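You operate a simulated robot arm through the tools that you are given. There is no shell and no other tool.

The job below is to be done with a simulated robot arm. You get a single attempt, and the scene is never put back.

JOB
Pump three strokes into the line on the grease card, then two into the MID line.
Fine: knob back to OFF at the end; none into the third line.
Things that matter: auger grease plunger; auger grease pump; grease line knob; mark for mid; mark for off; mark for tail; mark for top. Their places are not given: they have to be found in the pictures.

It is judged by the outcome, as a careful person would: the job done as asked, and still so three seconds after it is handed in. It fails if anything else is knocked over, pushed out of place, dropped, spilled or broken.

ROBOT AND FRAMES
A 7-joint arm with a two-finger gripper, fixed in place. Base frame: the origin is on the floor under the middle of its stand, x ahead of it, y to its left, z up. Units: m, degrees, N and s.
With the tool pointing down near the work surface it reaches from about 0.32 to 0.72 m from the base axis. Its first joint turns from -66.0 to 66.0 degrees. Payload 2.45 kg.
The TCP is the grasp point between the finger pads, 0.026 m short of the fingertips. In the tool frame z runs along the fingers and y along their closing line. The gripper opens to 0.096 m; its body begins 0.069 m behind the TCP.
Orientation is told as [roll, pitch, yaw] about the base's x, y, z axes, in that order, counted from this pose: with the fingers straight down and closing along the base's y, the tool's x points along the base's -x, its y along +y and its z along -z.

CONTROLS
- The arm moves only by the tool jog_arm. Its argument "motion" is a list of rows, each a list of 3 entries, a list of its own where there are three numbers: the turn, a rotation vector about the tool's x, y, z in units of 8 degrees (1.0 is 8 degrees), then the shift along the tool's x, y, z in units of 20 mm (1.0 is 20 mm), then the gripper command, from -1 (shut) to 1 (fully open), values between in proportion. In form: [[[ax, ay, az], [x, y, z], jaw], ...]. A call has 1 to 20 rows; each row shifts and turns the commanded pose from where the row before left it, along the tool's axes as they then stand. A call with a number of a shift or a turn outside -1 to 1 is refused whole. Rows are played at 5 a second. More than 0.05 m and 8.6 degrees between two rows, or a gripper value outside its range, and nothing of the call is played. Where a pose cannot be reached the arm comes as near as it can. A force on the tool above 40 N (or 10 N above the force at the start of the call, whichever is more), or a blocked arm, ends the call early, and 0.2 s more pass. Each finger travels about 0.05 m/s and halts on what it meets, pressing with about 32 N; the grip force reading is that of the motor and also rises with nothing between the fingers. The clock runs only during rows and for 0.2 s after the last one: add rows that do not move to give the fingers time. It gives the time, the measured TCP pose, the force on the tool (base axes), the opening and the grip force at its end, in the units of the frame above (readings bear some noise), with the torque about the TCP (base axes, N m) and any sound that the robot's microphone picked up.
- Cameras (640 x 400 px; columns grow to the right, rows downward): "scene" is fixed at [0.1426, -0.3787, 1.4294]; the picture's right is [0.93, -0.37, 0.00], its down [-0.19, -0.48, -0.85] and it looks along [0.31, 0.80, -0.52] (base axes); focal length 352 px, centre (320, 200). "wrist" rides on the gripper at [0.082, 0.003, -0.098] in the tool frame; the picture's right is [-0.04, 1.00, 0.00], its down [-0.73, -0.03, -0.68] and it looks along [-0.68, -0.03, 0.73] (tool axes); focal length 256 px, centre (320, 200).
- capture(camera): a new picture of that camera. The clock stands still meanwhile.
- pixel_to_xyz(camera, pixels): for up to 12 pixels [column, row] of the newest picture of that camera ("zoom" is the newest enlarged one), the place [x, y, z] in the base frame of the surface seen there, good to about 0.003 m. The clock stands still meanwhile.
- inspect(camera, box): a new picture of the part [left, top, right, bottom] of that camera's present view, enlarged. The clock stands still meanwhile.
- close_job(): hands the job in; it is judged then, once.

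Unless the task says otherwise, let go and move clear before handing in.

The tools are called after "Emit:" as name(argument=value, ...) on one line, values as JSON. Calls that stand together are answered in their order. jog_arm: Moves the arm, as the interface text tells. Its arguments: {"type":"object","properties":{"motion":{"type":"array","items":{"type":"array"}}},"required":["motion"]} The other tools are called the same way: capture (camera) takes a picture; pixel_to_xyz (camera, pixels) gives the place of the surface under pixels of a picture; inspect (camera, box) takes an enlarged picture of a part of a camera's view; close_job () hands the job in.

At the start:

```text
time_s: 0.0
tool_pos: [0.3704, 0.2401, 1.2132]
orientation: [-0.1, 0.0, 0.1]
ft_force: [-0.8, 0.4, -0.5]
wrist_torque: [0.03, 0.02, -0.02]
grip_width: 0.096
gripper_force: 0.1
```

scene: 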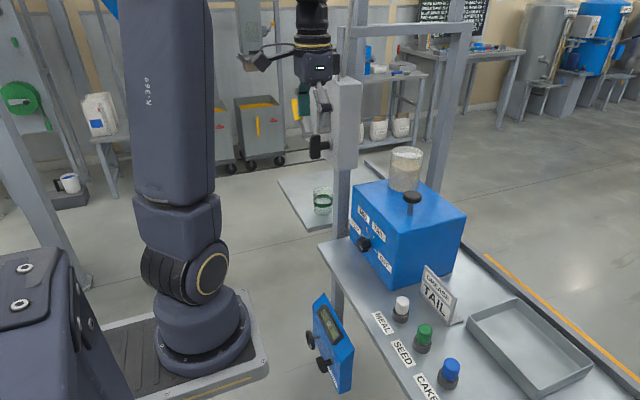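
wrist: 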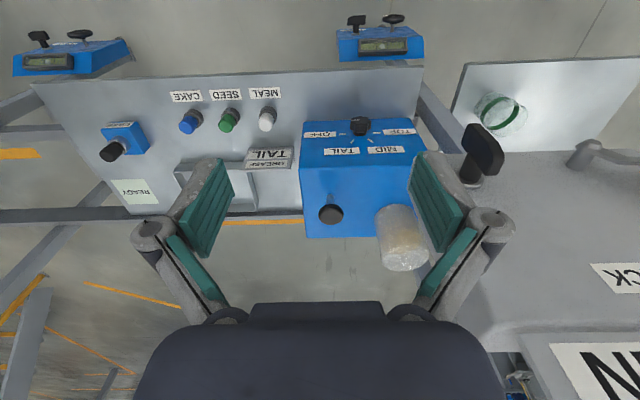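

The scene picture shows a blue pump box near (408,230) with a knob at (363,244), a plunger at (411,200), and a grease card reading TAIL at (437,293). I'll take enlarged views first to make sure of the labels and places.

Emit:
inspect(camera="scene", box=[320, 140, 480, 330])

Emit:
inspect(camera="wrist", box=[230, 80, 450, 280])

```text
2.11 times, centred on (400, 235) of scene
```

zoom: 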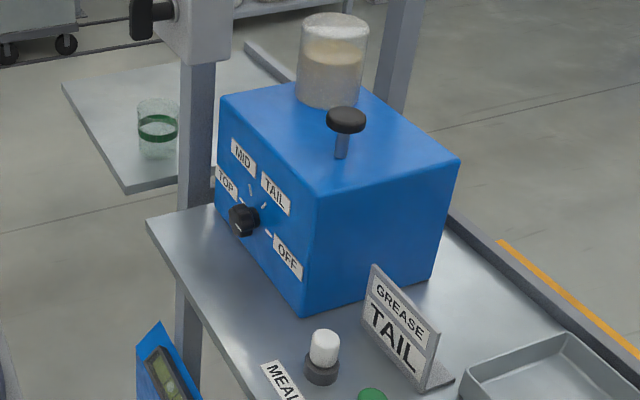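

```text
2.00 times, centred on (340, 180) of wrist
```

zoom: 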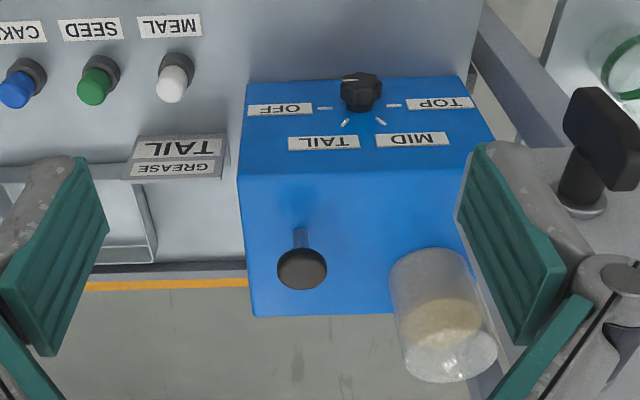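

The card reads TAIL, and the knob's marks run OFF, TAIL, MID, TOP in an arc on the face toward the robot. Now I'll measure the places of the knob, the marks, the plunger and the obstacles.

Emit:
pixel_to_xyz(camera="zoom", pixels=[[302, 268], [300, 238], [360, 95], [348, 80], [325, 107], [345, 123], [381, 121], [394, 105], [280, 110], [440, 102], [324, 143], [412, 139]])

Emit:
pixel_to_xyz(camera="scene", pixels=[[411, 197], [409, 212], [363, 244], [375, 227], [392, 264], [347, 120], [317, 148], [350, 183], [465, 218], [392, 288], [437, 290], [405, 155]])

Emit:
pixel_to_xyz(camera="wrist", pixels=[[301, 167], [304, 237], [405, 238], [437, 153], [300, 122], [418, 118], [480, 150], [400, 210], [405, 250], [360, 190], [350, 90], [445, 100]])

```text
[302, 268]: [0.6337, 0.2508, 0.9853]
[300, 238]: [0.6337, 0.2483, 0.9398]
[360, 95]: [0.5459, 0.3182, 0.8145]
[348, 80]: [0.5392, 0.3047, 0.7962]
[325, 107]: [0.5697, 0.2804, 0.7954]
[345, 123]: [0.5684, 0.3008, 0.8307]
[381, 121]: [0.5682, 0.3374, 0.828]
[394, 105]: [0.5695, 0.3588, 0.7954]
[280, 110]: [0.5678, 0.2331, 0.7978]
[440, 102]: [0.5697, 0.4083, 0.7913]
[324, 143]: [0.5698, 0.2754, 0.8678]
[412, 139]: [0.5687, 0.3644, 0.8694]
```

```text
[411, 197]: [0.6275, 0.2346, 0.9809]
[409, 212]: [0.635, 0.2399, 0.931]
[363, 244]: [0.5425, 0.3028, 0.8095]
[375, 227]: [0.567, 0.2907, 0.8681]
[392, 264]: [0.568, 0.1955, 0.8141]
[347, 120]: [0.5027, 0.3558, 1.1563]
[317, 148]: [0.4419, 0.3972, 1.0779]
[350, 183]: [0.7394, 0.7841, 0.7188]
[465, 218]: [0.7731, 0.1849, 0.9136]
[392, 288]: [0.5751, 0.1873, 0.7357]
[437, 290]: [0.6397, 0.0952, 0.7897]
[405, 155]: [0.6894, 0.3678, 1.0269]
```

```text
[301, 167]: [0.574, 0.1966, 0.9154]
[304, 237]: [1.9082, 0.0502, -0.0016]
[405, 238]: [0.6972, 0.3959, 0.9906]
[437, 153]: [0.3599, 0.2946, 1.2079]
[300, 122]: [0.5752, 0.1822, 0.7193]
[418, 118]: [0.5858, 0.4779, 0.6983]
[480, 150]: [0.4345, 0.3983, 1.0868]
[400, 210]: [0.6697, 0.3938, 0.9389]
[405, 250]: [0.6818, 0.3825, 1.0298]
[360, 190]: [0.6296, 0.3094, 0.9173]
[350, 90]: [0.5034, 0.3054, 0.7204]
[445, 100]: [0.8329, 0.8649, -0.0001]
```

The knob centre comes out near (0.545, 0.32, 0.796), with OFF, TAIL, MID and TOP 60° apart around it. The plunger head is near (0.632, 0.248, 0.985). Next I'll look closely at the knob's pointer and at the grey overhanging box near (345,120).

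Emit:
inspect(camera="scene", box=[340, 220, 396, 266])

Emit:
inspect(camera="scene", box=[260, 0, 480, 190])

Emit:
inspect(camera="wrist", box=[320, 95, 400, 145])

```text
8.70 times, centred on (368, 243) of scene
```

zoom: 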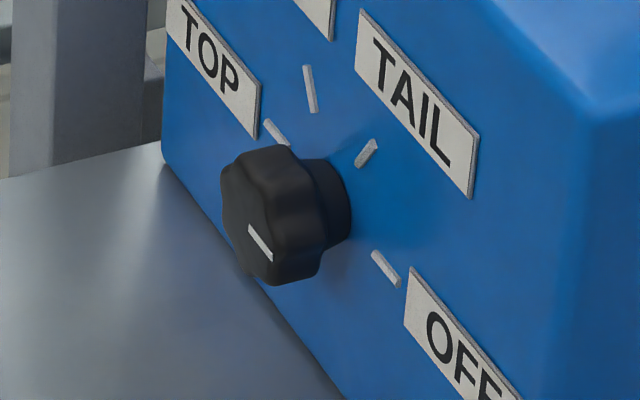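

```text
2.11 times, centred on (370, 95) of scene
```

zoom: 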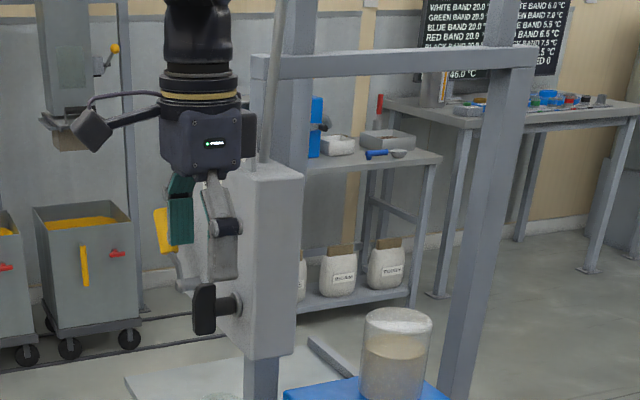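

```text
8.00 times, centred on (360, 120) of wrist
```

zoom: 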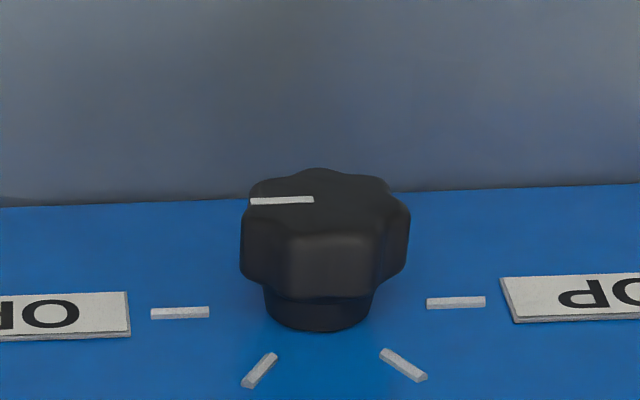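

The knob's white pointer lies toward OFF, so it starts at OFF. Now I'll measure the size of the grey box, its handle, the posts and the items in front of the pump so I can plan a clear path.

Emit:
pixel_to_xyz(camera="scene", pixels=[[336, 80], [358, 84], [334, 165], [352, 168], [356, 150], [334, 130], [321, 140], [316, 158], [342, 200], [350, 100], [405, 40], [345, 32]])

Emit:
pixel_to_xyz(camera="scene", pixels=[[402, 304], [322, 366], [330, 310], [350, 345], [310, 340], [320, 247], [420, 275], [455, 297], [380, 180], [352, 186], [430, 200], [424, 345]])

Emit:
pixel_to_xyz(camera="wrist", pixels=[[470, 130], [500, 150], [480, 180], [560, 200], [600, 270], [358, 18], [395, 18], [340, 45], [268, 118], [332, 213], [331, 206], [332, 222]])

```text
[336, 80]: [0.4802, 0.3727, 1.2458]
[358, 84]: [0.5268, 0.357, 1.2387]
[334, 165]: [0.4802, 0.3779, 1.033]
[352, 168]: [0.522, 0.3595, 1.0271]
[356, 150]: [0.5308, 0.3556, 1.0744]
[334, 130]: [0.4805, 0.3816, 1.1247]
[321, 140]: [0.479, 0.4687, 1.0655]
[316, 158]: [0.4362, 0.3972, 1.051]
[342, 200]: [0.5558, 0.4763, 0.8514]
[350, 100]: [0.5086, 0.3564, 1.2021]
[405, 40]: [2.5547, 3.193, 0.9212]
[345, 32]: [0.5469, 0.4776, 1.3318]
```

```text
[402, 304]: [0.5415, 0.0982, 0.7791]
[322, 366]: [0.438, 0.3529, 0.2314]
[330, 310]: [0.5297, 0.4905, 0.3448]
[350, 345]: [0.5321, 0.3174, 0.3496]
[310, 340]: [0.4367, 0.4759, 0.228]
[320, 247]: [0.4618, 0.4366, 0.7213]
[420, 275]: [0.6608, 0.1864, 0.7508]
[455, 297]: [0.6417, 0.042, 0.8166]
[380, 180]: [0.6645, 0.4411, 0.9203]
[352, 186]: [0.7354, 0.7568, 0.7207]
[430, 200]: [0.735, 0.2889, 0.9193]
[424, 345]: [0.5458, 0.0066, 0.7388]
```

```text
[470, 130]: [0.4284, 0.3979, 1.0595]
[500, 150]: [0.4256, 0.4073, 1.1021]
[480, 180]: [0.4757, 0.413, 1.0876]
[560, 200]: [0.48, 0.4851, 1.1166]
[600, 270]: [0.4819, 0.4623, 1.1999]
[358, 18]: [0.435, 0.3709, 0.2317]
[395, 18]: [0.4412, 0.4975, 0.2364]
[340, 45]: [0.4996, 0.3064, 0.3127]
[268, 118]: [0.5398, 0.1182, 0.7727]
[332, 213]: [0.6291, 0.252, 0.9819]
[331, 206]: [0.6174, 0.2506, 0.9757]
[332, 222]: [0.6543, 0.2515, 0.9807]
```

The grey box spans x 0.48–0.54, y > 0.356 and z 1.02–1.245, and its handle sits at about (0.45, 0.40, 1.08), so I'll stay at y ≤ 0.25 while I'm up high. First I'll move the tool straight down to about (0.44, 0.20, 1.0), then pitch it toward +x.

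Emit:
jog_arm(motion=[[[0, 0, 0], [-0.318, -0.182, 0.968], 0.4], [[0, 0, 0], [-0.318, -0.182, 0.968], 0.4], [[0, 0, 0], [-0.318, -0.182, 0.968], 0.4], [[0, 0, 0], [-0.318, -0.182, 0.968], 0.4], [[0, 0, 0], [-0.318, -0.182, 0.968], 0.4], [[0, 0, 0], [-0.318, -0.182, 0.968], 0.4], [[0, 0, 0], [-0.318, -0.182, 0.968], 0.4], [[0, 0, 0], [-0.318, -0.182, 0.968], 0.4], [[0, 0, 0], [-0.318, -0.182, 0.968], 0.4], [[0, 0, 0], [-0.318, -0.182, 0.968], 0.4], [[0, 0, 0], [-0.318, -0.182, 0.968], 0.4]])

Emit:
capture(camera="scene")

```text
time_s: 2.4
tool_pos: [0.441, 0.2012, 0.9983]
orientation: [-0.1, 0.1, 0.0]
ft_force: [0.0, -0.4, 0.2]
wrist_torque: [-0.01, 0.02, 0.03]
grip_width: 0.0672
gripper_force: 0.1
```

```text
taken
```

scene: 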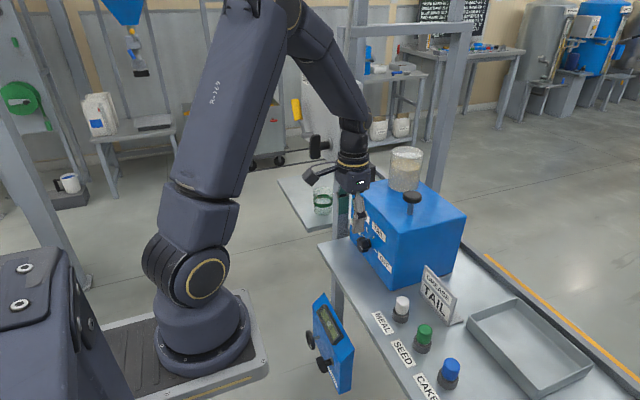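

The arm reached (0.441, 0.201, 0.998) freely, and in the scene picture the gripper at (352,180) is clear of the grey box. Now I'll pitch the tool halfway toward +x and look again.

Emit:
jog_arm(motion=[[[0, -0.75, 0], [0, 0, 0], 0.4], [[0, -0.75, 0], [0, 0, 0], 0.4], [[0, -0.75, 0], [0, 0, 0], 0.4], [[0, -0.75, 0], [0, 0, 0], 0.4], [[0, -0.75, 0], [0, 0, 0], 0.4], [[0, -0.75, 0], [0, 0, 0], 0.4], [[0, -0.75, 0], [0, 0, 0], 0.4], [[0, -0.375, 0], [0, 0, 0], 0.4]])

Emit:
capture(camera="scene")

```text
time_s: 4.2
tool_pos: [0.4411, 0.1998, 1.0003]
orientation: [0.0, -45.0, -0.1]
ft_force: [-1.4, 0.4, -0.1]
wrist_torque: [-0.02, 0.01, -0.04]
grip_width: 0.067
gripper_force: 0.1
```

```text
taken
```

scene: 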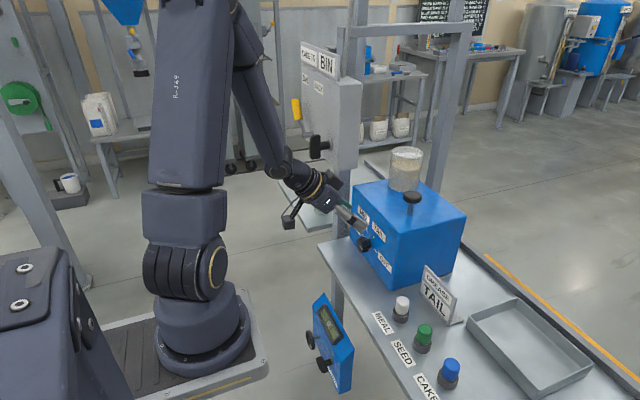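

Pitch is -45° with no contact, and the scene picture shows the wrist camera now under the tool near (292,215). I'll pitch on to -90°.

Emit:
jog_arm(motion=[[[0, -0.75, 0], [0, 0, 0], 0.4], [[0, -0.75, 0], [0, 0, 0], 0.4], [[0, -0.75, 0], [0, 0, 0], 0.4], [[0, -0.75, 0], [0, 0, 0], 0.4], [[0, -0.75, 0], [0, 0, 0], 0.4], [[0, -0.75, 0], [0, 0, 0], 0.4], [[0, -0.75, 0], [0, 0, 0], 0.4], [[0, -0.375, 0], [0, 0, 0], 0.4]])

Emit:
capture(camera="scene")

Emit:
capture(camera="wrist")

```text
time_s: 6.0
tool_pos: [0.4579, 0.2108, 1.01]
orientation: [-38.8, -89.9, 38.8]
ft_force: [0.2, -0.2, -0.7]
wrist_torque: [-0.01, 0.01, 0.01]
grip_width: 0.0671
gripper_force: 0.0
out of reach, approached as far as the arm can: row 7, 8
```

```text
taken
```

scene: 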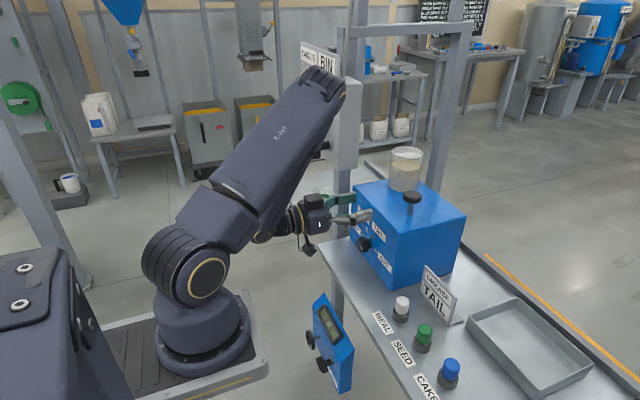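

```text
taken
```

wrist: 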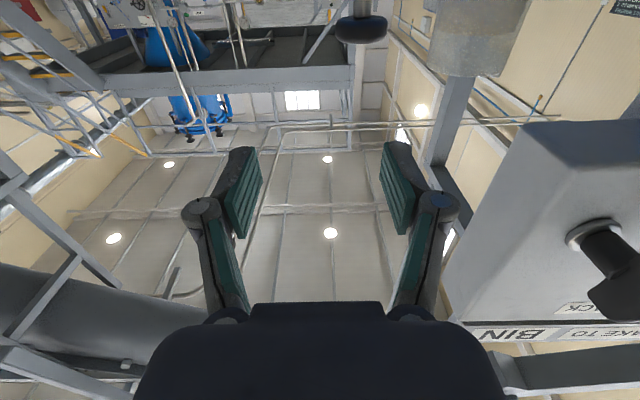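

The pitch is nearly -90° but the last rows were out of reach, and the elbow has folded forward to about (325,85), close to the grey box in the picture. I'll measure how close the links really are before going on.

Emit:
pixel_to_xyz(camera="scene", pixels=[[325, 85], [342, 90], [310, 130], [320, 72], [300, 100], [265, 160], [290, 215], [316, 205], [310, 250], [340, 200], [355, 218], [200, 210]])

Emit:
inspect(camera="scene", box=[220, 50, 420, 280])

```text
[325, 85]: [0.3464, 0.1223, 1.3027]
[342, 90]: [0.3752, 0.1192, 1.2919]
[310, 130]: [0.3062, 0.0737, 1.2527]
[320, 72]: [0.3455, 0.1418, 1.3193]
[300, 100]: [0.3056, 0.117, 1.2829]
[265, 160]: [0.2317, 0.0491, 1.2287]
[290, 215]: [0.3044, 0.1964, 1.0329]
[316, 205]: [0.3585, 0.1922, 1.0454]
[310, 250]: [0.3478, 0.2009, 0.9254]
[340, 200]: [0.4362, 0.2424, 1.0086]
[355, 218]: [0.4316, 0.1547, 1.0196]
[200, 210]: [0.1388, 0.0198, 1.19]
```

```text
1.74 times, centred on (320, 165) of scene
```

zoom: 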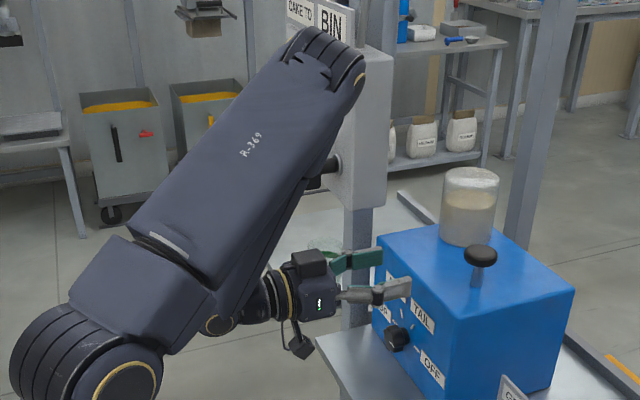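

The elbow is at about (0.35, 0.13, 1.29), more than 0.1 m short of the grey box in both x and y, so it's clear. I'll lower the tool (tool +x is now down) toward knob height, which should also unfold the arm.

Emit:
jog_arm(motion=[[[0, 0, 0], [0.9, 0, 0], 0.4], [[0, 0, 0], [0.9, 0, 0], 0.4], [[0, 0, 0], [0.9, 0, 0], 0.4], [[0, 0, 0], [0.9, 0, 0], 0.4], [[0, 0, 0], [0.9, 0, 0], 0.4], [[0, 0, 0], [0.9, 0, 0], 0.4], [[0, 0, 0], [0.9, 0, 0], 0.4], [[0, 0, 0], [0.9, 0, 0], 0.4]])

Emit:
capture(camera="scene")

```text
time_s: 7.8
tool_pos: [0.4901, 0.2303, 0.8766]
orientation: [-32.5, -89.8, 32.5]
ft_force: [0.1, 0.1, 0.1]
wrist_torque: [0.0, 0.01, -0.02]
grip_width: 0.0673
gripper_force: 0.0
out of reach, approached as far as the arm can: row 1, 2, 3, 4, 5, 6, 8
```

```text
taken
```

scene: 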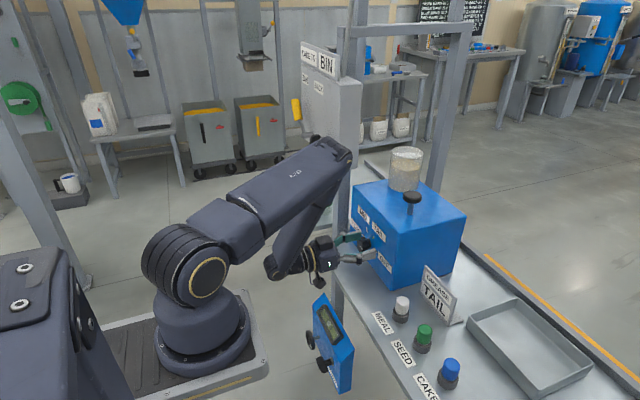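

The TCP is now at (0.490, 0.230, 0.877) and the command is still a bit too near the base, since the arm is folded. I'll check where the elbow at (330,155) is relative to the handle at (318,148).

Emit:
pixel_to_xyz(camera="scene", pixels=[[330, 150], [345, 155], [318, 140], [300, 160], [270, 180], [185, 275], [180, 245], [320, 190], [290, 230], [275, 265], [318, 250], [320, 282]])

Emit:
inspect(camera="scene", box=[230, 110, 430, 300])

Emit:
capture(camera="wrist")

```text
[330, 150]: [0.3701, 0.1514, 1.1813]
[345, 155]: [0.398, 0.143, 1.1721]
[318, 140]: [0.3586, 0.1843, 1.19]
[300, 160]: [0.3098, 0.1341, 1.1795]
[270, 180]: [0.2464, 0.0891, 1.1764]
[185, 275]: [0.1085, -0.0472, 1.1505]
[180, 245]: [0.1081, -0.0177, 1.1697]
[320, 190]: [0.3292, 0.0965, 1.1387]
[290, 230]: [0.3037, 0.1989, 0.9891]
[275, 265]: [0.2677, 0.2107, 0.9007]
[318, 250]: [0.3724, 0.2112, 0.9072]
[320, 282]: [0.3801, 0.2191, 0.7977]
```

```text
2.11 times, centred on (330, 205) of scene
```

zoom: 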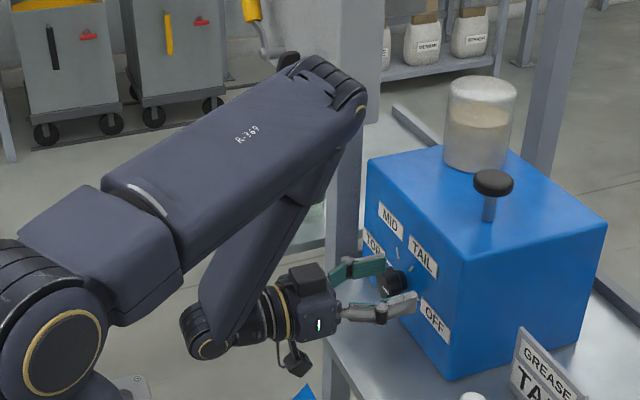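

```text
taken
```

wrist: 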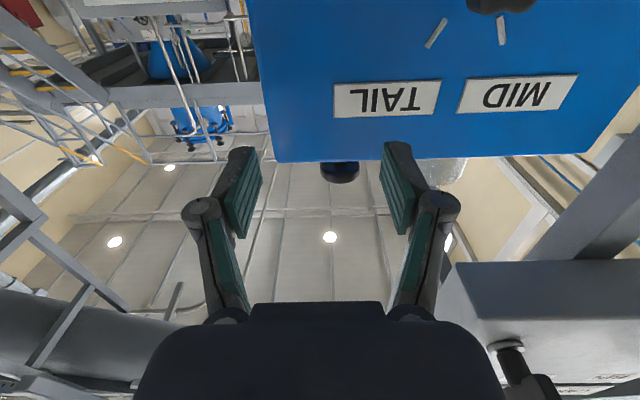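

The elbow top is at (0.37, 0.15, 1.18), well inside the handle at (0.43+, 0.40). In the wrist picture the fingers at (240,190) and (400,190) are clear of the box. I'll move left toward the knob's y and down to its height, which should be back in reach.

Emit:
jog_arm(motion=[[[0, 0, 0], [0.5, 0.6, 0], 0.4], [[0, 0, 0], [0.5, 0.6, 0], 0.4], [[0, 0, 0], [0.5, 0.6, 0], 0.4], [[0, 0, 0], [0.5, 0.6, 0], 0.4], [[0, 0, 0], [0.5, 0.6, 0], 0.4], [[0, 0, 0], [0, 0, 0], 0.4]])

Emit:
capture(camera="scene")

Emit:
capture(camera="wrist")

```text
time_s: 9.2
tool_pos: [0.4898, 0.2901, 0.8263]
orientation: [-124.5, -89.9, 124.7]
ft_force: [-0.2, 0.5, 0.7]
wrist_torque: [-0.02, 0.0, -0.03]
grip_width: 0.0674
gripper_force: 0.0
```

```text
taken
```

scene: 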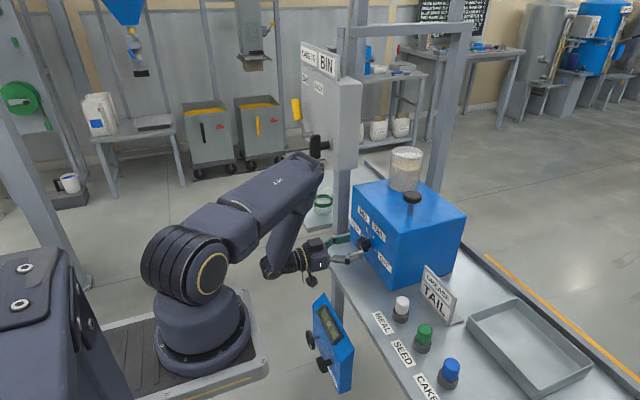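

```text
taken
```

wrist: 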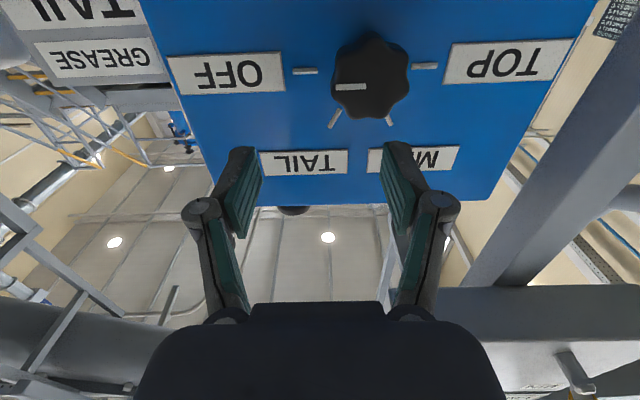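

Everything is back in reach at (0.490, 0.290, 0.826), and the wrist picture shows the knob at (370,75) with its pointer toward OFF. I'll check the elbow near (315,165) against the handle before I roll.

Emit:
pixel_to_xyz(camera="scene", pixels=[[312, 162], [322, 165], [318, 178], [300, 157], [290, 165], [300, 215], [268, 262], [312, 255], [311, 281], [318, 145], [340, 240], [355, 255]])

Emit:
pixel_to_xyz(camera="wrist", pixels=[[370, 75], [350, 87], [335, 119], [388, 121], [306, 71], [425, 65], [371, 40], [338, 80], [406, 80], [366, 112], [352, 45], [395, 50]])

Emit:
inspect(camera="wrist", box=[280, 10, 460, 140])

```text
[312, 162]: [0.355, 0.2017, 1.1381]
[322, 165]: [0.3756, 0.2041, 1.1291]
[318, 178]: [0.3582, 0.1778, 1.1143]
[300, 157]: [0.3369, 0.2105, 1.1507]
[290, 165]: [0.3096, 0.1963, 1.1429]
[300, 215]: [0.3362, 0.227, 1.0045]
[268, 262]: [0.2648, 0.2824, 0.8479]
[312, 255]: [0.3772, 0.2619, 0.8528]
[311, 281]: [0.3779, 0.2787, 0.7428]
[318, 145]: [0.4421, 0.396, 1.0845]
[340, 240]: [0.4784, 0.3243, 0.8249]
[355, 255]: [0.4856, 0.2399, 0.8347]
```

```text
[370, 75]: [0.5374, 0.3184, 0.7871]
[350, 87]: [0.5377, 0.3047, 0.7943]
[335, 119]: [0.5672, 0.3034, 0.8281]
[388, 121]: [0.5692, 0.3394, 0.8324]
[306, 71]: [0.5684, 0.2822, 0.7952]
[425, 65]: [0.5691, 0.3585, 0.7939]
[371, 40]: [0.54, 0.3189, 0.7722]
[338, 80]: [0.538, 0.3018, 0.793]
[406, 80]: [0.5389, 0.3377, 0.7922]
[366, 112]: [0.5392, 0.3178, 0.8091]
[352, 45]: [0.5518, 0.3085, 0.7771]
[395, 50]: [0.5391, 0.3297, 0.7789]
```

```text
3.08 times, centred on (370, 75) of wrist
```

zoom: 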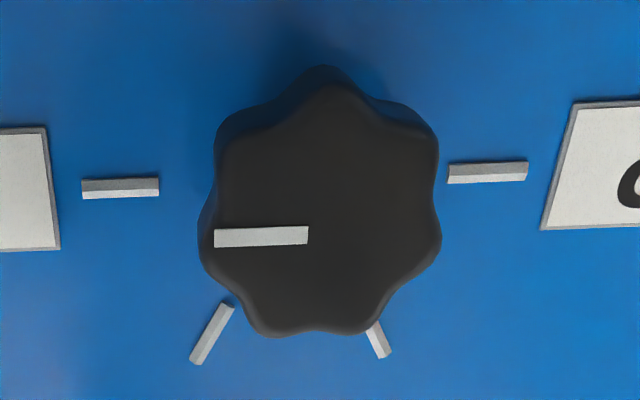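

The knob centre is y≈0.3198, z≈0.7945, with its front at x≈0.538 and a radius of about 18–20 mm. It has seven lobes, and the elbow is about 0.19 m from the handle. I'll line up on the knob's axis and roll -75°, so the wrist camera swings to the side and clear of the table.

Emit:
jog_arm(motion=[[[0, 0, 0], [0.795, 0.745, 0], 0.4], [[0, 0, 0], [0.795, 0.745, 0], 0.4], [[0, 0, -0.9375], [0, 0, 0], 0.4], [[0, 0, -0.9375], [0, 0, 0], 0.4], [[0, 0, -0.9375], [0, 0, 0], 0.4], [[0, 0, -0.9375], [0, 0, 0], 0.4], [[0, 0, -0.9375], [0, 0, 0], 0.4], [[0, 0, -0.9375], [0, 0, 0], 0.4], [[0, 0, -0.9375], [0, 0, 0], 0.4], [[0, 0, -0.9375], [0, 0, 0], 0.4], [[0, 0, -0.9375], [0, 0, 0], 0.4], [[0, 0, -0.9375], [0, 0, 0], 0.4], [[0, 0, 0], [0, 0, 0], 0.4]])

Emit:
capture(camera="scene")

Emit:
capture(camera="wrist")

```text
time_s: 12.0
tool_pos: [0.4884, 0.3205, 0.7957]
orientation: [-90.0, -14.9, 90.1]
ft_force: [0.5, 0.5, 0.3]
wrist_torque: [0.0, -0.02, -0.01]
grip_width: 0.0671
gripper_force: 0.1
```

```text
taken
```

scene: 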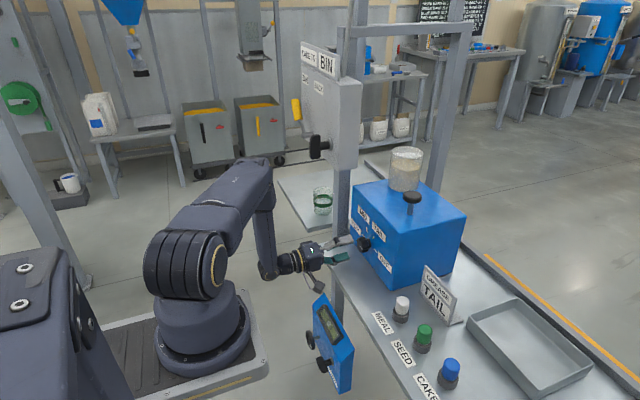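

```text
taken
```

wrist: 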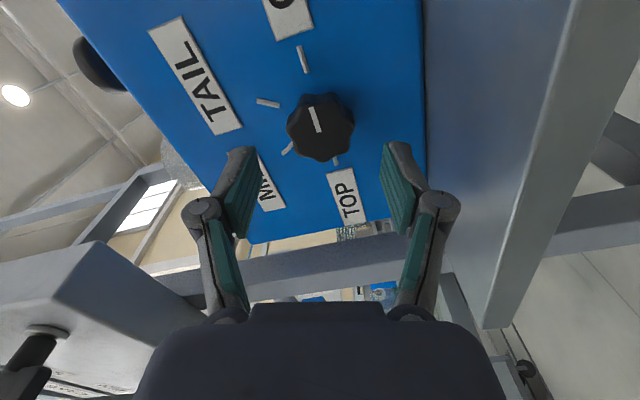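

The tool is now horizontal at (0.488, 0.3205, 0.796), rolled -75°. In the wrist picture the knob at (320,127) is centred between the fingers. I'll narrow the opening to about 53 mm and go forward to put the pads around the knob.

Emit:
jog_arm(motion=[[[0, 0, 0], [0.03, 0.04, 0], 0.1], [[0, 0, 0], [0, 0, 0], 0.1], [[0, 0, 0], [0, 0, 0.5], 0.1], [[0, 0, 0], [0, 0, 0.5], 0.1], [[0, 0, 0], [0, 0, 0.5], 0.1], [[0, 0, 0], [0, 0, 0.4], 0.1], [[0, 0, 0], [0, 0, 0.38], 0.1], [[0, 0, 0], [0, 0, 0], 0.1]])

Emit:
capture(camera="wrist")

Emit:
inspect(camera="scene", box=[260, 180, 420, 310])

```text
time_s: 13.8
tool_pos: [0.5346, 0.3194, 0.7939]
orientation: [-90.0, -15.0, 90.0]
ft_force: [0.1, 0.6, 0.2]
wrist_torque: [0.02, 0.01, 0.0]
grip_width: 0.0525
gripper_force: 0.0
```

```text
taken
```

wrist: 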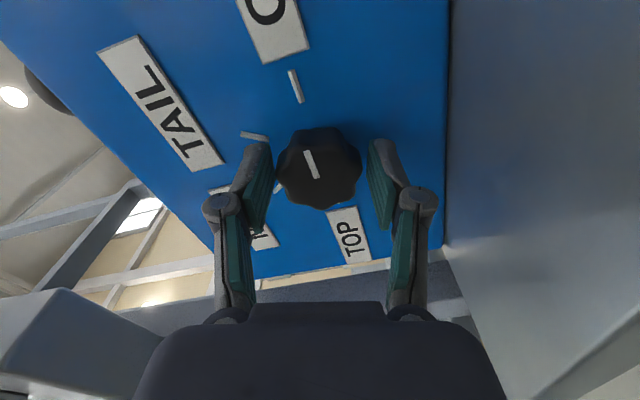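

```text
3.08 times, centred on (340, 245) of scene
```

zoom: 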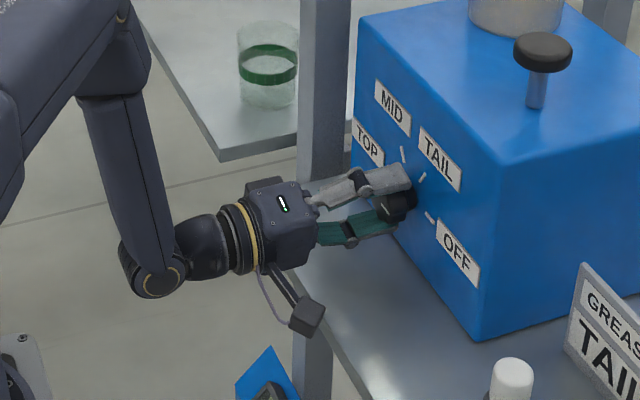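

The knob at (318,168) sits evenly between the pads and nothing is touching. Now I'll close on it and check.

Emit:
jog_arm(motion=[[[0, 0, 0], [0, 0, 0], -1], [[0, 0, 0], [0, 0, 0], -1], [[0, 0, 0], [0, 0, 0], -1], [[0, 0, 0], [0, 0, 0], -1]])

Emit:
capture(camera="wrist")

```text
time_s: 14.8
tool_pos: [0.5344, 0.3204, 0.7953]
orientation: [-90.1, -14.9, 90.0]
ft_force: [-2.3, -2.5, 6.0]
wrist_torque: [-0.08, -0.06, -0.05]
grip_width: 0.0431
gripper_force: 45.2
```

```text
taken
```

wrist: 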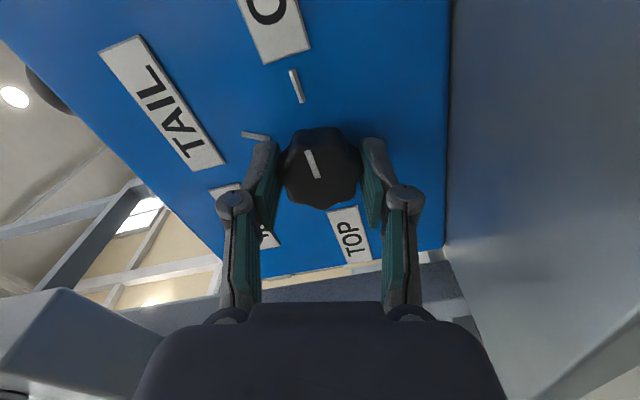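

The grip is at 43 mm with only small side forces. I'll turn -30° first (OFF toward TAIL) and check that the knob follows.

Emit:
jog_arm(motion=[[[0, 0, -0.625], [0, 0, 0], -1], [[0, 0, -0.625], [0, 0, 0], -1], [[0, 0, -0.625], [0, 0, 0], -1], [[0, 0, -0.625], [0, 0, 0], -1], [[0, 0, -0.625], [0, 0, 0], -1], [[0, 0, -0.625], [0, 0, 0], -1]])

Emit:
capture(camera="wrist")

```text
time_s: 16.2
tool_pos: [0.5335, 0.3191, 0.7954]
orientation: [-90.0, 15.1, 89.9]
ft_force: [18.8, 3.4, 0.2]
wrist_torque: [0.05, -0.01, -0.27]
grip_width: 0.0429
gripper_force: 45.2
```

```text
taken
```

wrist: 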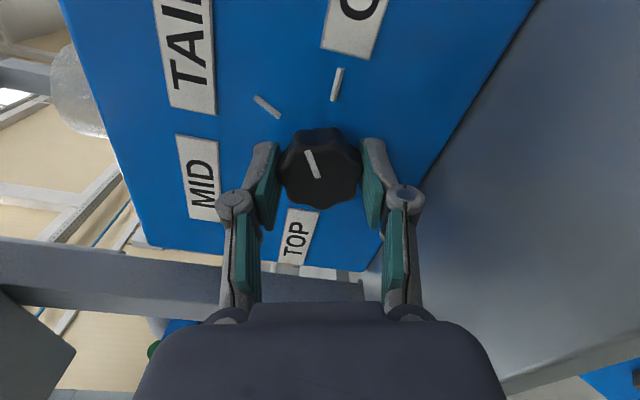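

The knob follows: its pointer stays fixed relative to the gripper while the face has turned 30°. I'll turn the remaining 30° to TAIL.

Emit:
jog_arm(motion=[[[0, 0, -0.625], [0, 0, 0], -1], [[0, 0, -0.625], [0, 0, 0], -1], [[0, 0, -0.625], [0, 0, 0], -1], [[0, 0, -0.625], [0, 0, 0], -1], [[0, 0, -0.625], [0, 0, 0], -1], [[0, 0, -0.625], [0, 0, 0], -1]])

Emit:
capture(camera="wrist")

```text
time_s: 17.6
tool_pos: [0.5344, 0.3192, 0.7947]
orientation: [-90.1, 45.0, 89.8]
ft_force: [23.2, 2.0, 6.3]
wrist_torque: [0.03, -0.87, -0.08]
grip_width: 0.0429
gripper_force: 44.8
```

```text
taken
```

wrist: 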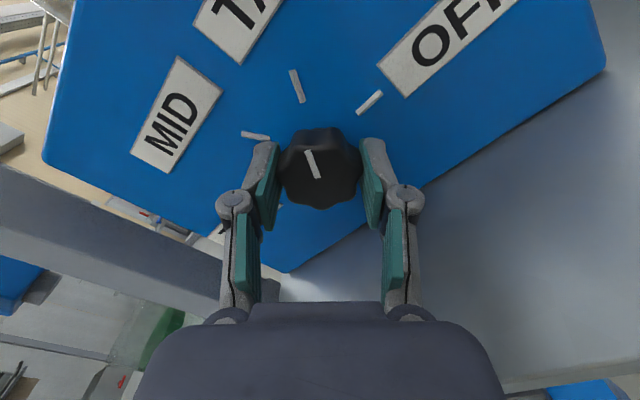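

The pointer at (312,165) now lines up with the TAIL tick at (297,87), just as it did with OFF at the start. I'll open the fingers and back straight out along -x.

Emit:
jog_arm(motion=[[[0, 0, 0], [0, 0, 0], 0.1], [[0, 0, 0], [0, 0, 0], 0.1], [[0, 0, 0], [0, 0, 0], 0.1], [[0, 0, 0], [0, 0, -0.4], 0.1], [[0, 0, 0], [0, 0, -0.6], 0.1], [[0, 0, 0], [0, 0, -0.7], 0.1], [[0, 0, 0], [0, 0, -0.8], 0.1], [[0, 0, 0], [0, 0, 0], 0.1]])

Emit:
capture(camera="wrist")

Emit:
inspect(camera="wrist", box=[240, 30, 400, 150])

Emit:
capture(camera="scene")

```text
time_s: 19.4
tool_pos: [0.4834, 0.3197, 0.7951]
orientation: [-90.0, 45.0, 90.0]
ft_force: [0.2, 0.2, -0.4]
wrist_torque: [0.0, -0.02, 0.02]
grip_width: 0.053
gripper_force: 0.0
```

```text
taken
```

wrist: 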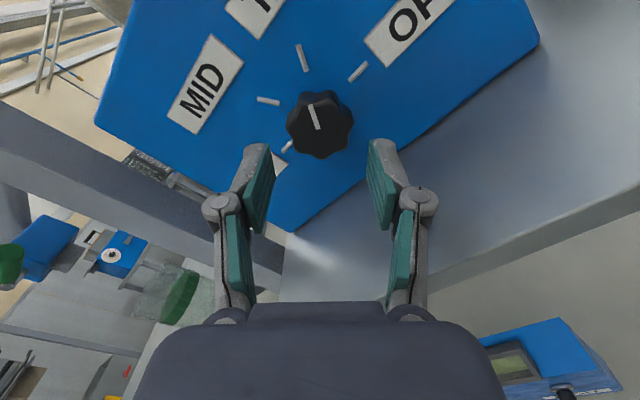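

```text
3.33 times, centred on (320, 90) of wrist
```

zoom: 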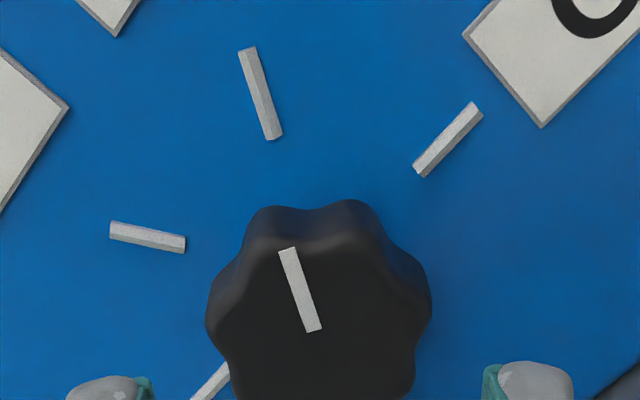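

```text
taken
```

scene: 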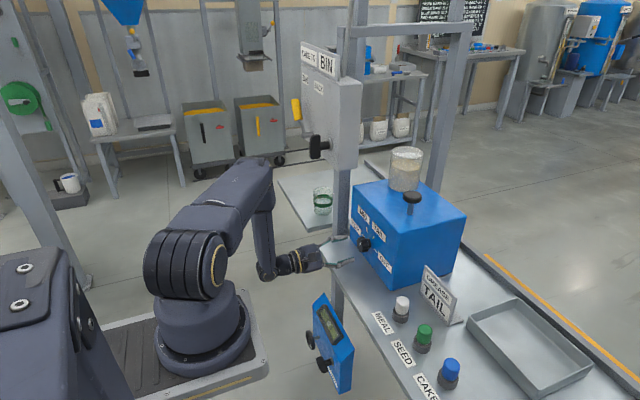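

The knob rests cleanly on TAIL: the pointer at (300,290) in the enlarged view lines up with the TAIL tick at (260,95). Next I'll roll back to -90° and move right and up to free space, ready to point the tool down over the plunger.

Emit:
jog_arm(motion=[[[0, 0, 0.9375], [0, 0, 0], 0.1], [[0, 0, 0.9375], [0, 0, 0], 0.1], [[0, 0, 0.9375], [0, 0, 0], 0.1], [[0, 0, 0.9375], [0, 0, 0], 0.1], [[0, 0, 0.9375], [0, 0, 0], 0.1], [[0, 0, 0.9375], [0, 0, 0], 0.1], [[0, 0, 0], [0.833, -0.458, 0], 0.1], [[0, 0, 0], [0.833, -0.458, 0], 0.1], [[0, 0, 0], [0.833, -0.458, 0], 0.1], [[0, 0, 0], [0.833, -0.458, 0], 0.1], [[0, 0, 0], [0.833, -0.458, 0], 0.1], [[0, 0, 0], [0.833, -0.458, 0], 0.1]])

Emit:
capture(camera="scene")

```text
time_s: 22.0
tool_pos: [0.4833, 0.2201, 0.8485]
orientation: [-90.0, 0.0, 90.0]
ft_force: [-0.5, -0.4, 0.2]
wrist_torque: [0.01, -0.02, 0.01]
grip_width: 0.0529
gripper_force: 0.0
```

```text
taken
```

scene: 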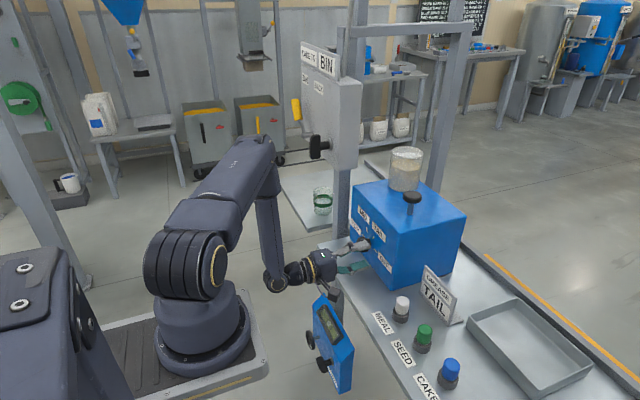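

The tool is horizontal in free space at (0.483, 0.220, 0.849) and the elbow is well back. I'll pitch it to point straight down here.

Emit:
jog_arm(motion=[[[-0.9375, 0, 0], [0, 0, 0], 0.1], [[-0.9375, 0, 0], [0, 0, 0], 0.1], [[-0.9375, 0, 0], [0, 0, 0], 0.1], [[-0.9375, 0, 0], [0, 0, 0], 0.1], [[-0.9375, 0, 0], [0, 0, 0], 0.1], [[-0.9375, 0, 0], [0, 0, 0], 0.1], [[-0.9375, 0, 0], [0, 0, 0], 0.1], [[-0.9375, 0, 0], [0, 0, 0], 0.1], [[-0.9375, 0, 0], [0, 0, 0], 0.1], [[-0.9375, 0, 0], [0, 0, 0], 0.1], [[-0.9375, 0, 0], [0, 0, 0], 0.1], [[-0.9375, 0, 0], [0, 0, 0], 0.1]])

Emit:
capture(camera="scene")

```text
time_s: 24.6
tool_pos: [0.4842, 0.2202, 0.8487]
orientation: [0.1, -0.1, 89.9]
ft_force: [0.1, -0.1, -0.5]
wrist_torque: [-0.01, -0.01, 0.0]
grip_width: 0.0527
gripper_force: 0.1
```

```text
taken
```

scene: 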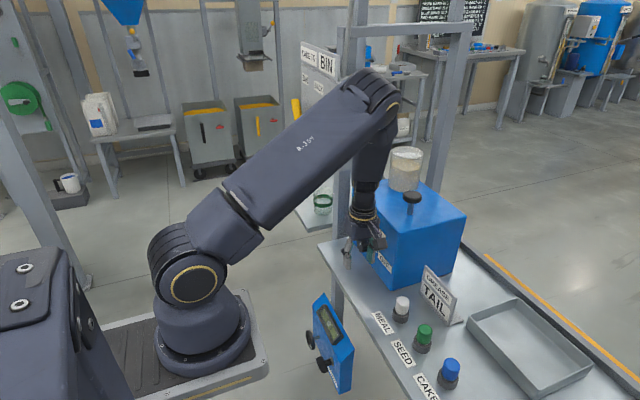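

The tool points down at (0.484, 0.220, 0.849), but the elbow now appears at (375,95), in front of the grey box. I'll measure its distance.

Emit:
pixel_to_xyz(camera="scene", pixels=[[375, 90], [395, 100], [360, 78], [350, 110], [370, 140], [365, 195], [362, 215], [345, 160], [330, 120], [358, 70], [380, 75], [348, 250]])

Emit:
inspect(camera="scene", box=[280, 40, 460, 280])

Emit:
capture(camera="wrist")

```text
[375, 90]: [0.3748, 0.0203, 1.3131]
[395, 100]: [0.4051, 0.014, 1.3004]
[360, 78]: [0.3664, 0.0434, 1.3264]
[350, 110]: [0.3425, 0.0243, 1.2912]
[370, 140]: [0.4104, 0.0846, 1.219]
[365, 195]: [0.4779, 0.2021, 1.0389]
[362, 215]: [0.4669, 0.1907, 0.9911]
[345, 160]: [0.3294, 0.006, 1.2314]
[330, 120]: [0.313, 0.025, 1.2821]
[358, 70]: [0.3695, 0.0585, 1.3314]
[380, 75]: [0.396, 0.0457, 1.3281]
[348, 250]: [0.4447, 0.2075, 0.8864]
```

```text
1.67 times, centred on (370, 160) of scene
```

zoom: 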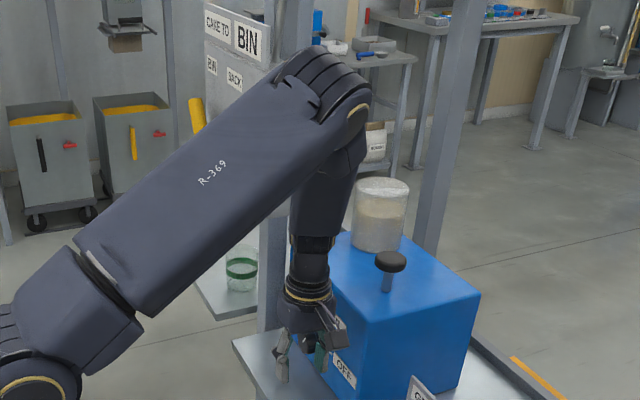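

```text
taken
```

wrist: 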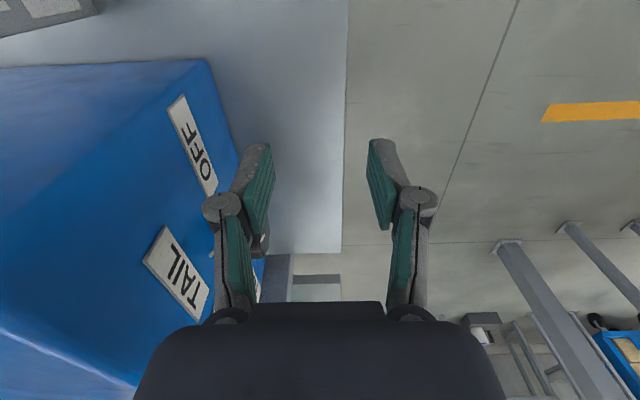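

The elbow sits at (0.38, 0.03, 1.30), far from the grey box. I'll shut the fingers, raise to about z 1.06, and then go over the plunger in a later step.

Emit:
jog_arm(motion=[[[0, 0, 0], [0, 0, -0.96], 0.1], [[0, 0, 0], [0, 0, -0.96], -0.2], [[0, 0, 0], [0, 0, -0.96], -0.5], [[0, 0, 0], [0, 0, -0.96], -1], [[0, 0, 0], [0, 0, -0.96], -1], [[0, 0, 0], [0, 0, -0.96], -1], [[0, 0, 0], [0, 0, -0.96], -1], [[0, 0, 0], [0, 0, -0.96], -1], [[0, 0, 0], [0, 0, -0.96], -1], [[0, 0, 0], [0, 0, -0.96], -1], [[0, 0, 0], [0, 0, -0.96], -1]])

Emit:
capture(camera="scene")

Emit:
capture(camera="wrist")

```text
time_s: 27.0
tool_pos: [0.4827, 0.2196, 1.0618]
orientation: [0.1, 0.0, 90.0]
ft_force: [-0.1, 0.0, 0.1]
wrist_torque: [-0.01, 0.0, -0.03]
grip_width: 0.0001
gripper_force: 28.2
```

```text
taken
```

scene: 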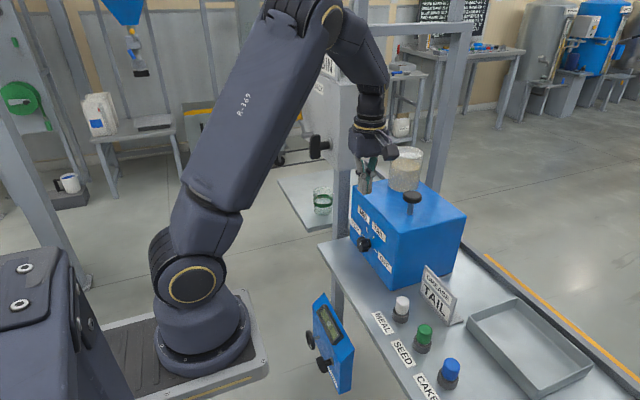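

```text
taken
```

wrist: 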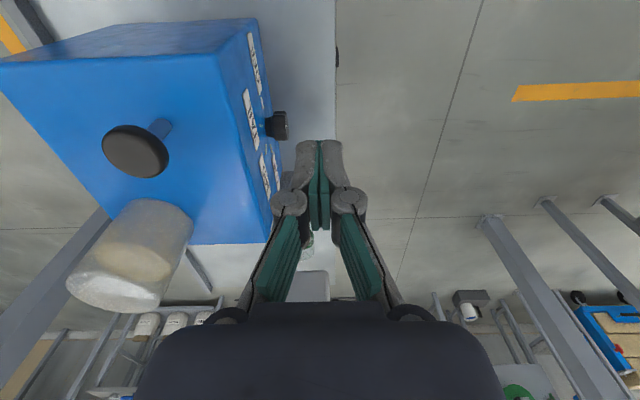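

The fingers are shut at (0.483, 0.220, 1.062), and the plunger head shows in the wrist picture at (135,152). I'll measure its head and the jar from this view to fix the press point.

Emit:
pixel_to_xyz(camera="wrist", pixels=[[135, 152], [106, 150], [166, 152], [135, 130], [132, 173], [115, 135], [155, 135], [160, 128], [140, 210], [190, 220], [120, 300], [70, 285]])

Emit:
pixel_to_xyz(camera="scene", pixels=[[411, 196], [404, 196], [419, 196], [411, 191], [411, 208], [388, 160], [405, 150], [422, 160], [405, 180], [395, 188], [420, 150], [390, 150]])

```text
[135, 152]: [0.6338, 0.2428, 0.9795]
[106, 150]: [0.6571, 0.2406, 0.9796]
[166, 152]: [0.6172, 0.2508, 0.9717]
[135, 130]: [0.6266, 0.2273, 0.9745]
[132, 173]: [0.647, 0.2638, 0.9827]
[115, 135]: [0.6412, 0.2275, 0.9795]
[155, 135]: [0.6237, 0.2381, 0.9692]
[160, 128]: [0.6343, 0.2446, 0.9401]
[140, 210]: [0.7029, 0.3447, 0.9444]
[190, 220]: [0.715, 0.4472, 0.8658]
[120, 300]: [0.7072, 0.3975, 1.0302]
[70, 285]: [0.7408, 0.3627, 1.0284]
```

```text
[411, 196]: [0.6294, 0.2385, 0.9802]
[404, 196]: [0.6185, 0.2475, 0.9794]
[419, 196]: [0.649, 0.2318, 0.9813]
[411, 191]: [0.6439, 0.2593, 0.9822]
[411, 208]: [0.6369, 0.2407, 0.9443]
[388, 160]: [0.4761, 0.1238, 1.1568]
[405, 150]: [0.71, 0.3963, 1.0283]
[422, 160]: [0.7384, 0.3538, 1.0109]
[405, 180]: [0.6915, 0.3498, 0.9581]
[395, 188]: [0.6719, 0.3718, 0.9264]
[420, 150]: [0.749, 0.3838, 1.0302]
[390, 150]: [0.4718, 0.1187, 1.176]
```

The plunger head centre is about (0.638, 0.246) with its top at z≈0.982. The jar is clear at x 0.67–0.75, y > 0.345, top 1.03. I'll move over the head at the present height.

Emit:
jog_arm(motion=[[[0, 0, 0], [-0.1467, -0.863, 0], -1], [[0, 0, 0], [-0.1467, -0.863, 0], -1], [[0, 0, 0], [-0.1467, -0.863, 0], -1], [[0, 0, 0], [-0.1467, -0.863, 0], -1], [[0, 0, 0], [-0.1467, -0.863, 0], -1], [[0, 0, 0], [-0.1467, -0.863, 0], -1], [[0, 0, 0], [-0.1467, -0.863, 0], -1], [[0, 0, 0], [-0.1467, -0.863, 0], -1], [[0, 0, 0], [-0.1467, -0.863, 0], -1], [[0, 0, 0], [0, 0, 0], -1]])

Emit:
capture(camera="wrist")

Emit:
capture(camera="scene")

```text
time_s: 29.2
tool_pos: [0.6382, 0.2472, 1.0623]
orientation: [0.0, 0.1, 90.1]
ft_force: [-0.4, -0.3, -0.9]
wrist_torque: [-0.01, 0.0, 0.05]
grip_width: 0.0002
gripper_force: 28.7
```

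```text
taken
```

wrist: 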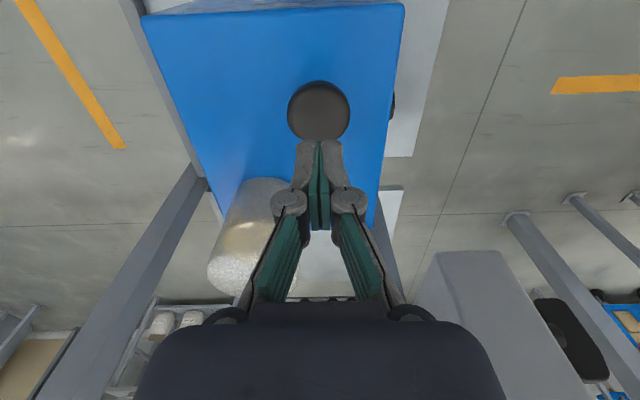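

```text
taken
```

scene: 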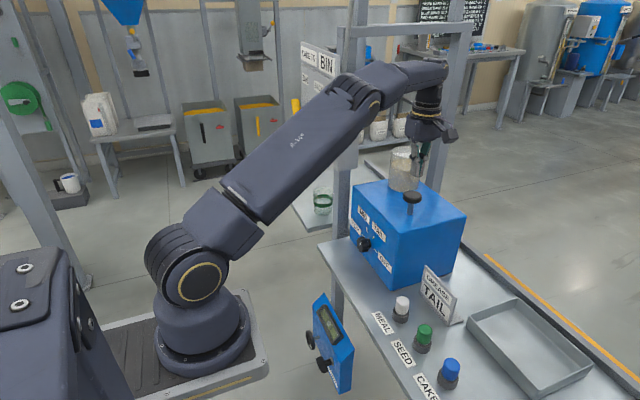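

The fingertips at (320,145) are lined up in column with the plunger head at (320,110). I'll check the forearm's clearance from the grey box before pressing.

Emit:
pixel_to_xyz(camera="scene", pixels=[[350, 90], [365, 95], [400, 75], [425, 70], [440, 80], [385, 68], [430, 105], [430, 128], [350, 150], [335, 60], [380, 90], [395, 90]])

Emit:
inspect(camera="scene", box=[300, 40, 480, 230])

```text
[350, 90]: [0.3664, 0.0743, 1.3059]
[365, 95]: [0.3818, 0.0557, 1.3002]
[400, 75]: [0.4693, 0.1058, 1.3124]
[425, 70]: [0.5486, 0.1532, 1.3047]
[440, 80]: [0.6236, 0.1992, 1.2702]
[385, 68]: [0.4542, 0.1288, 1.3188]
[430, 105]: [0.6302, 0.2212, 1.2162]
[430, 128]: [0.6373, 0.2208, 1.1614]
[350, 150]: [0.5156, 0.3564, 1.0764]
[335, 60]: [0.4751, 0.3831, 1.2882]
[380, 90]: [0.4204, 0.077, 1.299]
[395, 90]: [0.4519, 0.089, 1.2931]
```

```text
2.11 times, centred on (390, 135) of scene
```

zoom: 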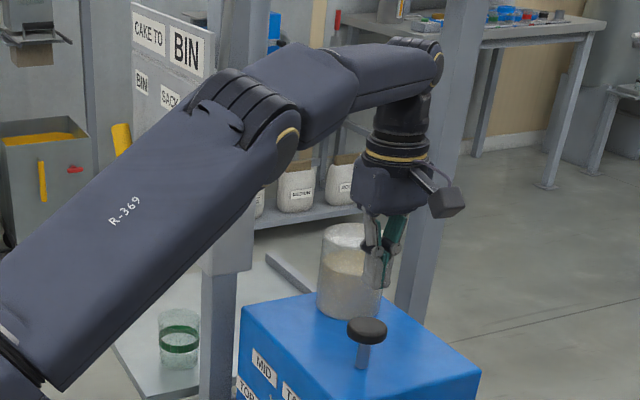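

The forearm passes at y ≤ about 0.3, leaving roughly 0.08 m to the grey box. I'll descend to just above the head, then start pressing slowly and watch force and sound.

Emit:
jog_arm(motion=[[[0, 0, 0], [0, 0, 0.8], -1], [[0, 0, 0], [0, 0, 0.8], -1], [[0, 0, 0], [0, 0, 0.6], -1], [[0, 0, 0], [0, 0, 0.3], -1], [[0, 0, 0], [0, 0, 0.2], -1], [[0, 0, 0], [0, 0, 0], -1]])

Emit:
inspect(camera="scene", box=[360, 130, 460, 240])

```text
time_s: 30.6
tool_pos: [0.6389, 0.2451, 1.0068]
orientation: [0.0, 0.0, 90.0]
ft_force: [-0.3, 0.6, 0.2]
wrist_torque: [-0.05, 0.01, 0.02]
grip_width: 0.0
gripper_force: 28.6
```

```text
3.64 times, centred on (410, 185) of scene
```

zoom: 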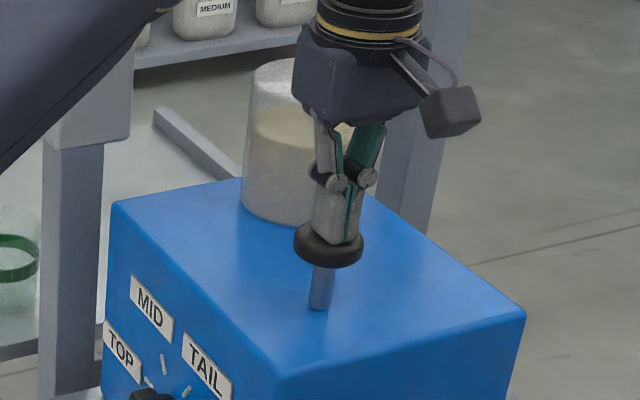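

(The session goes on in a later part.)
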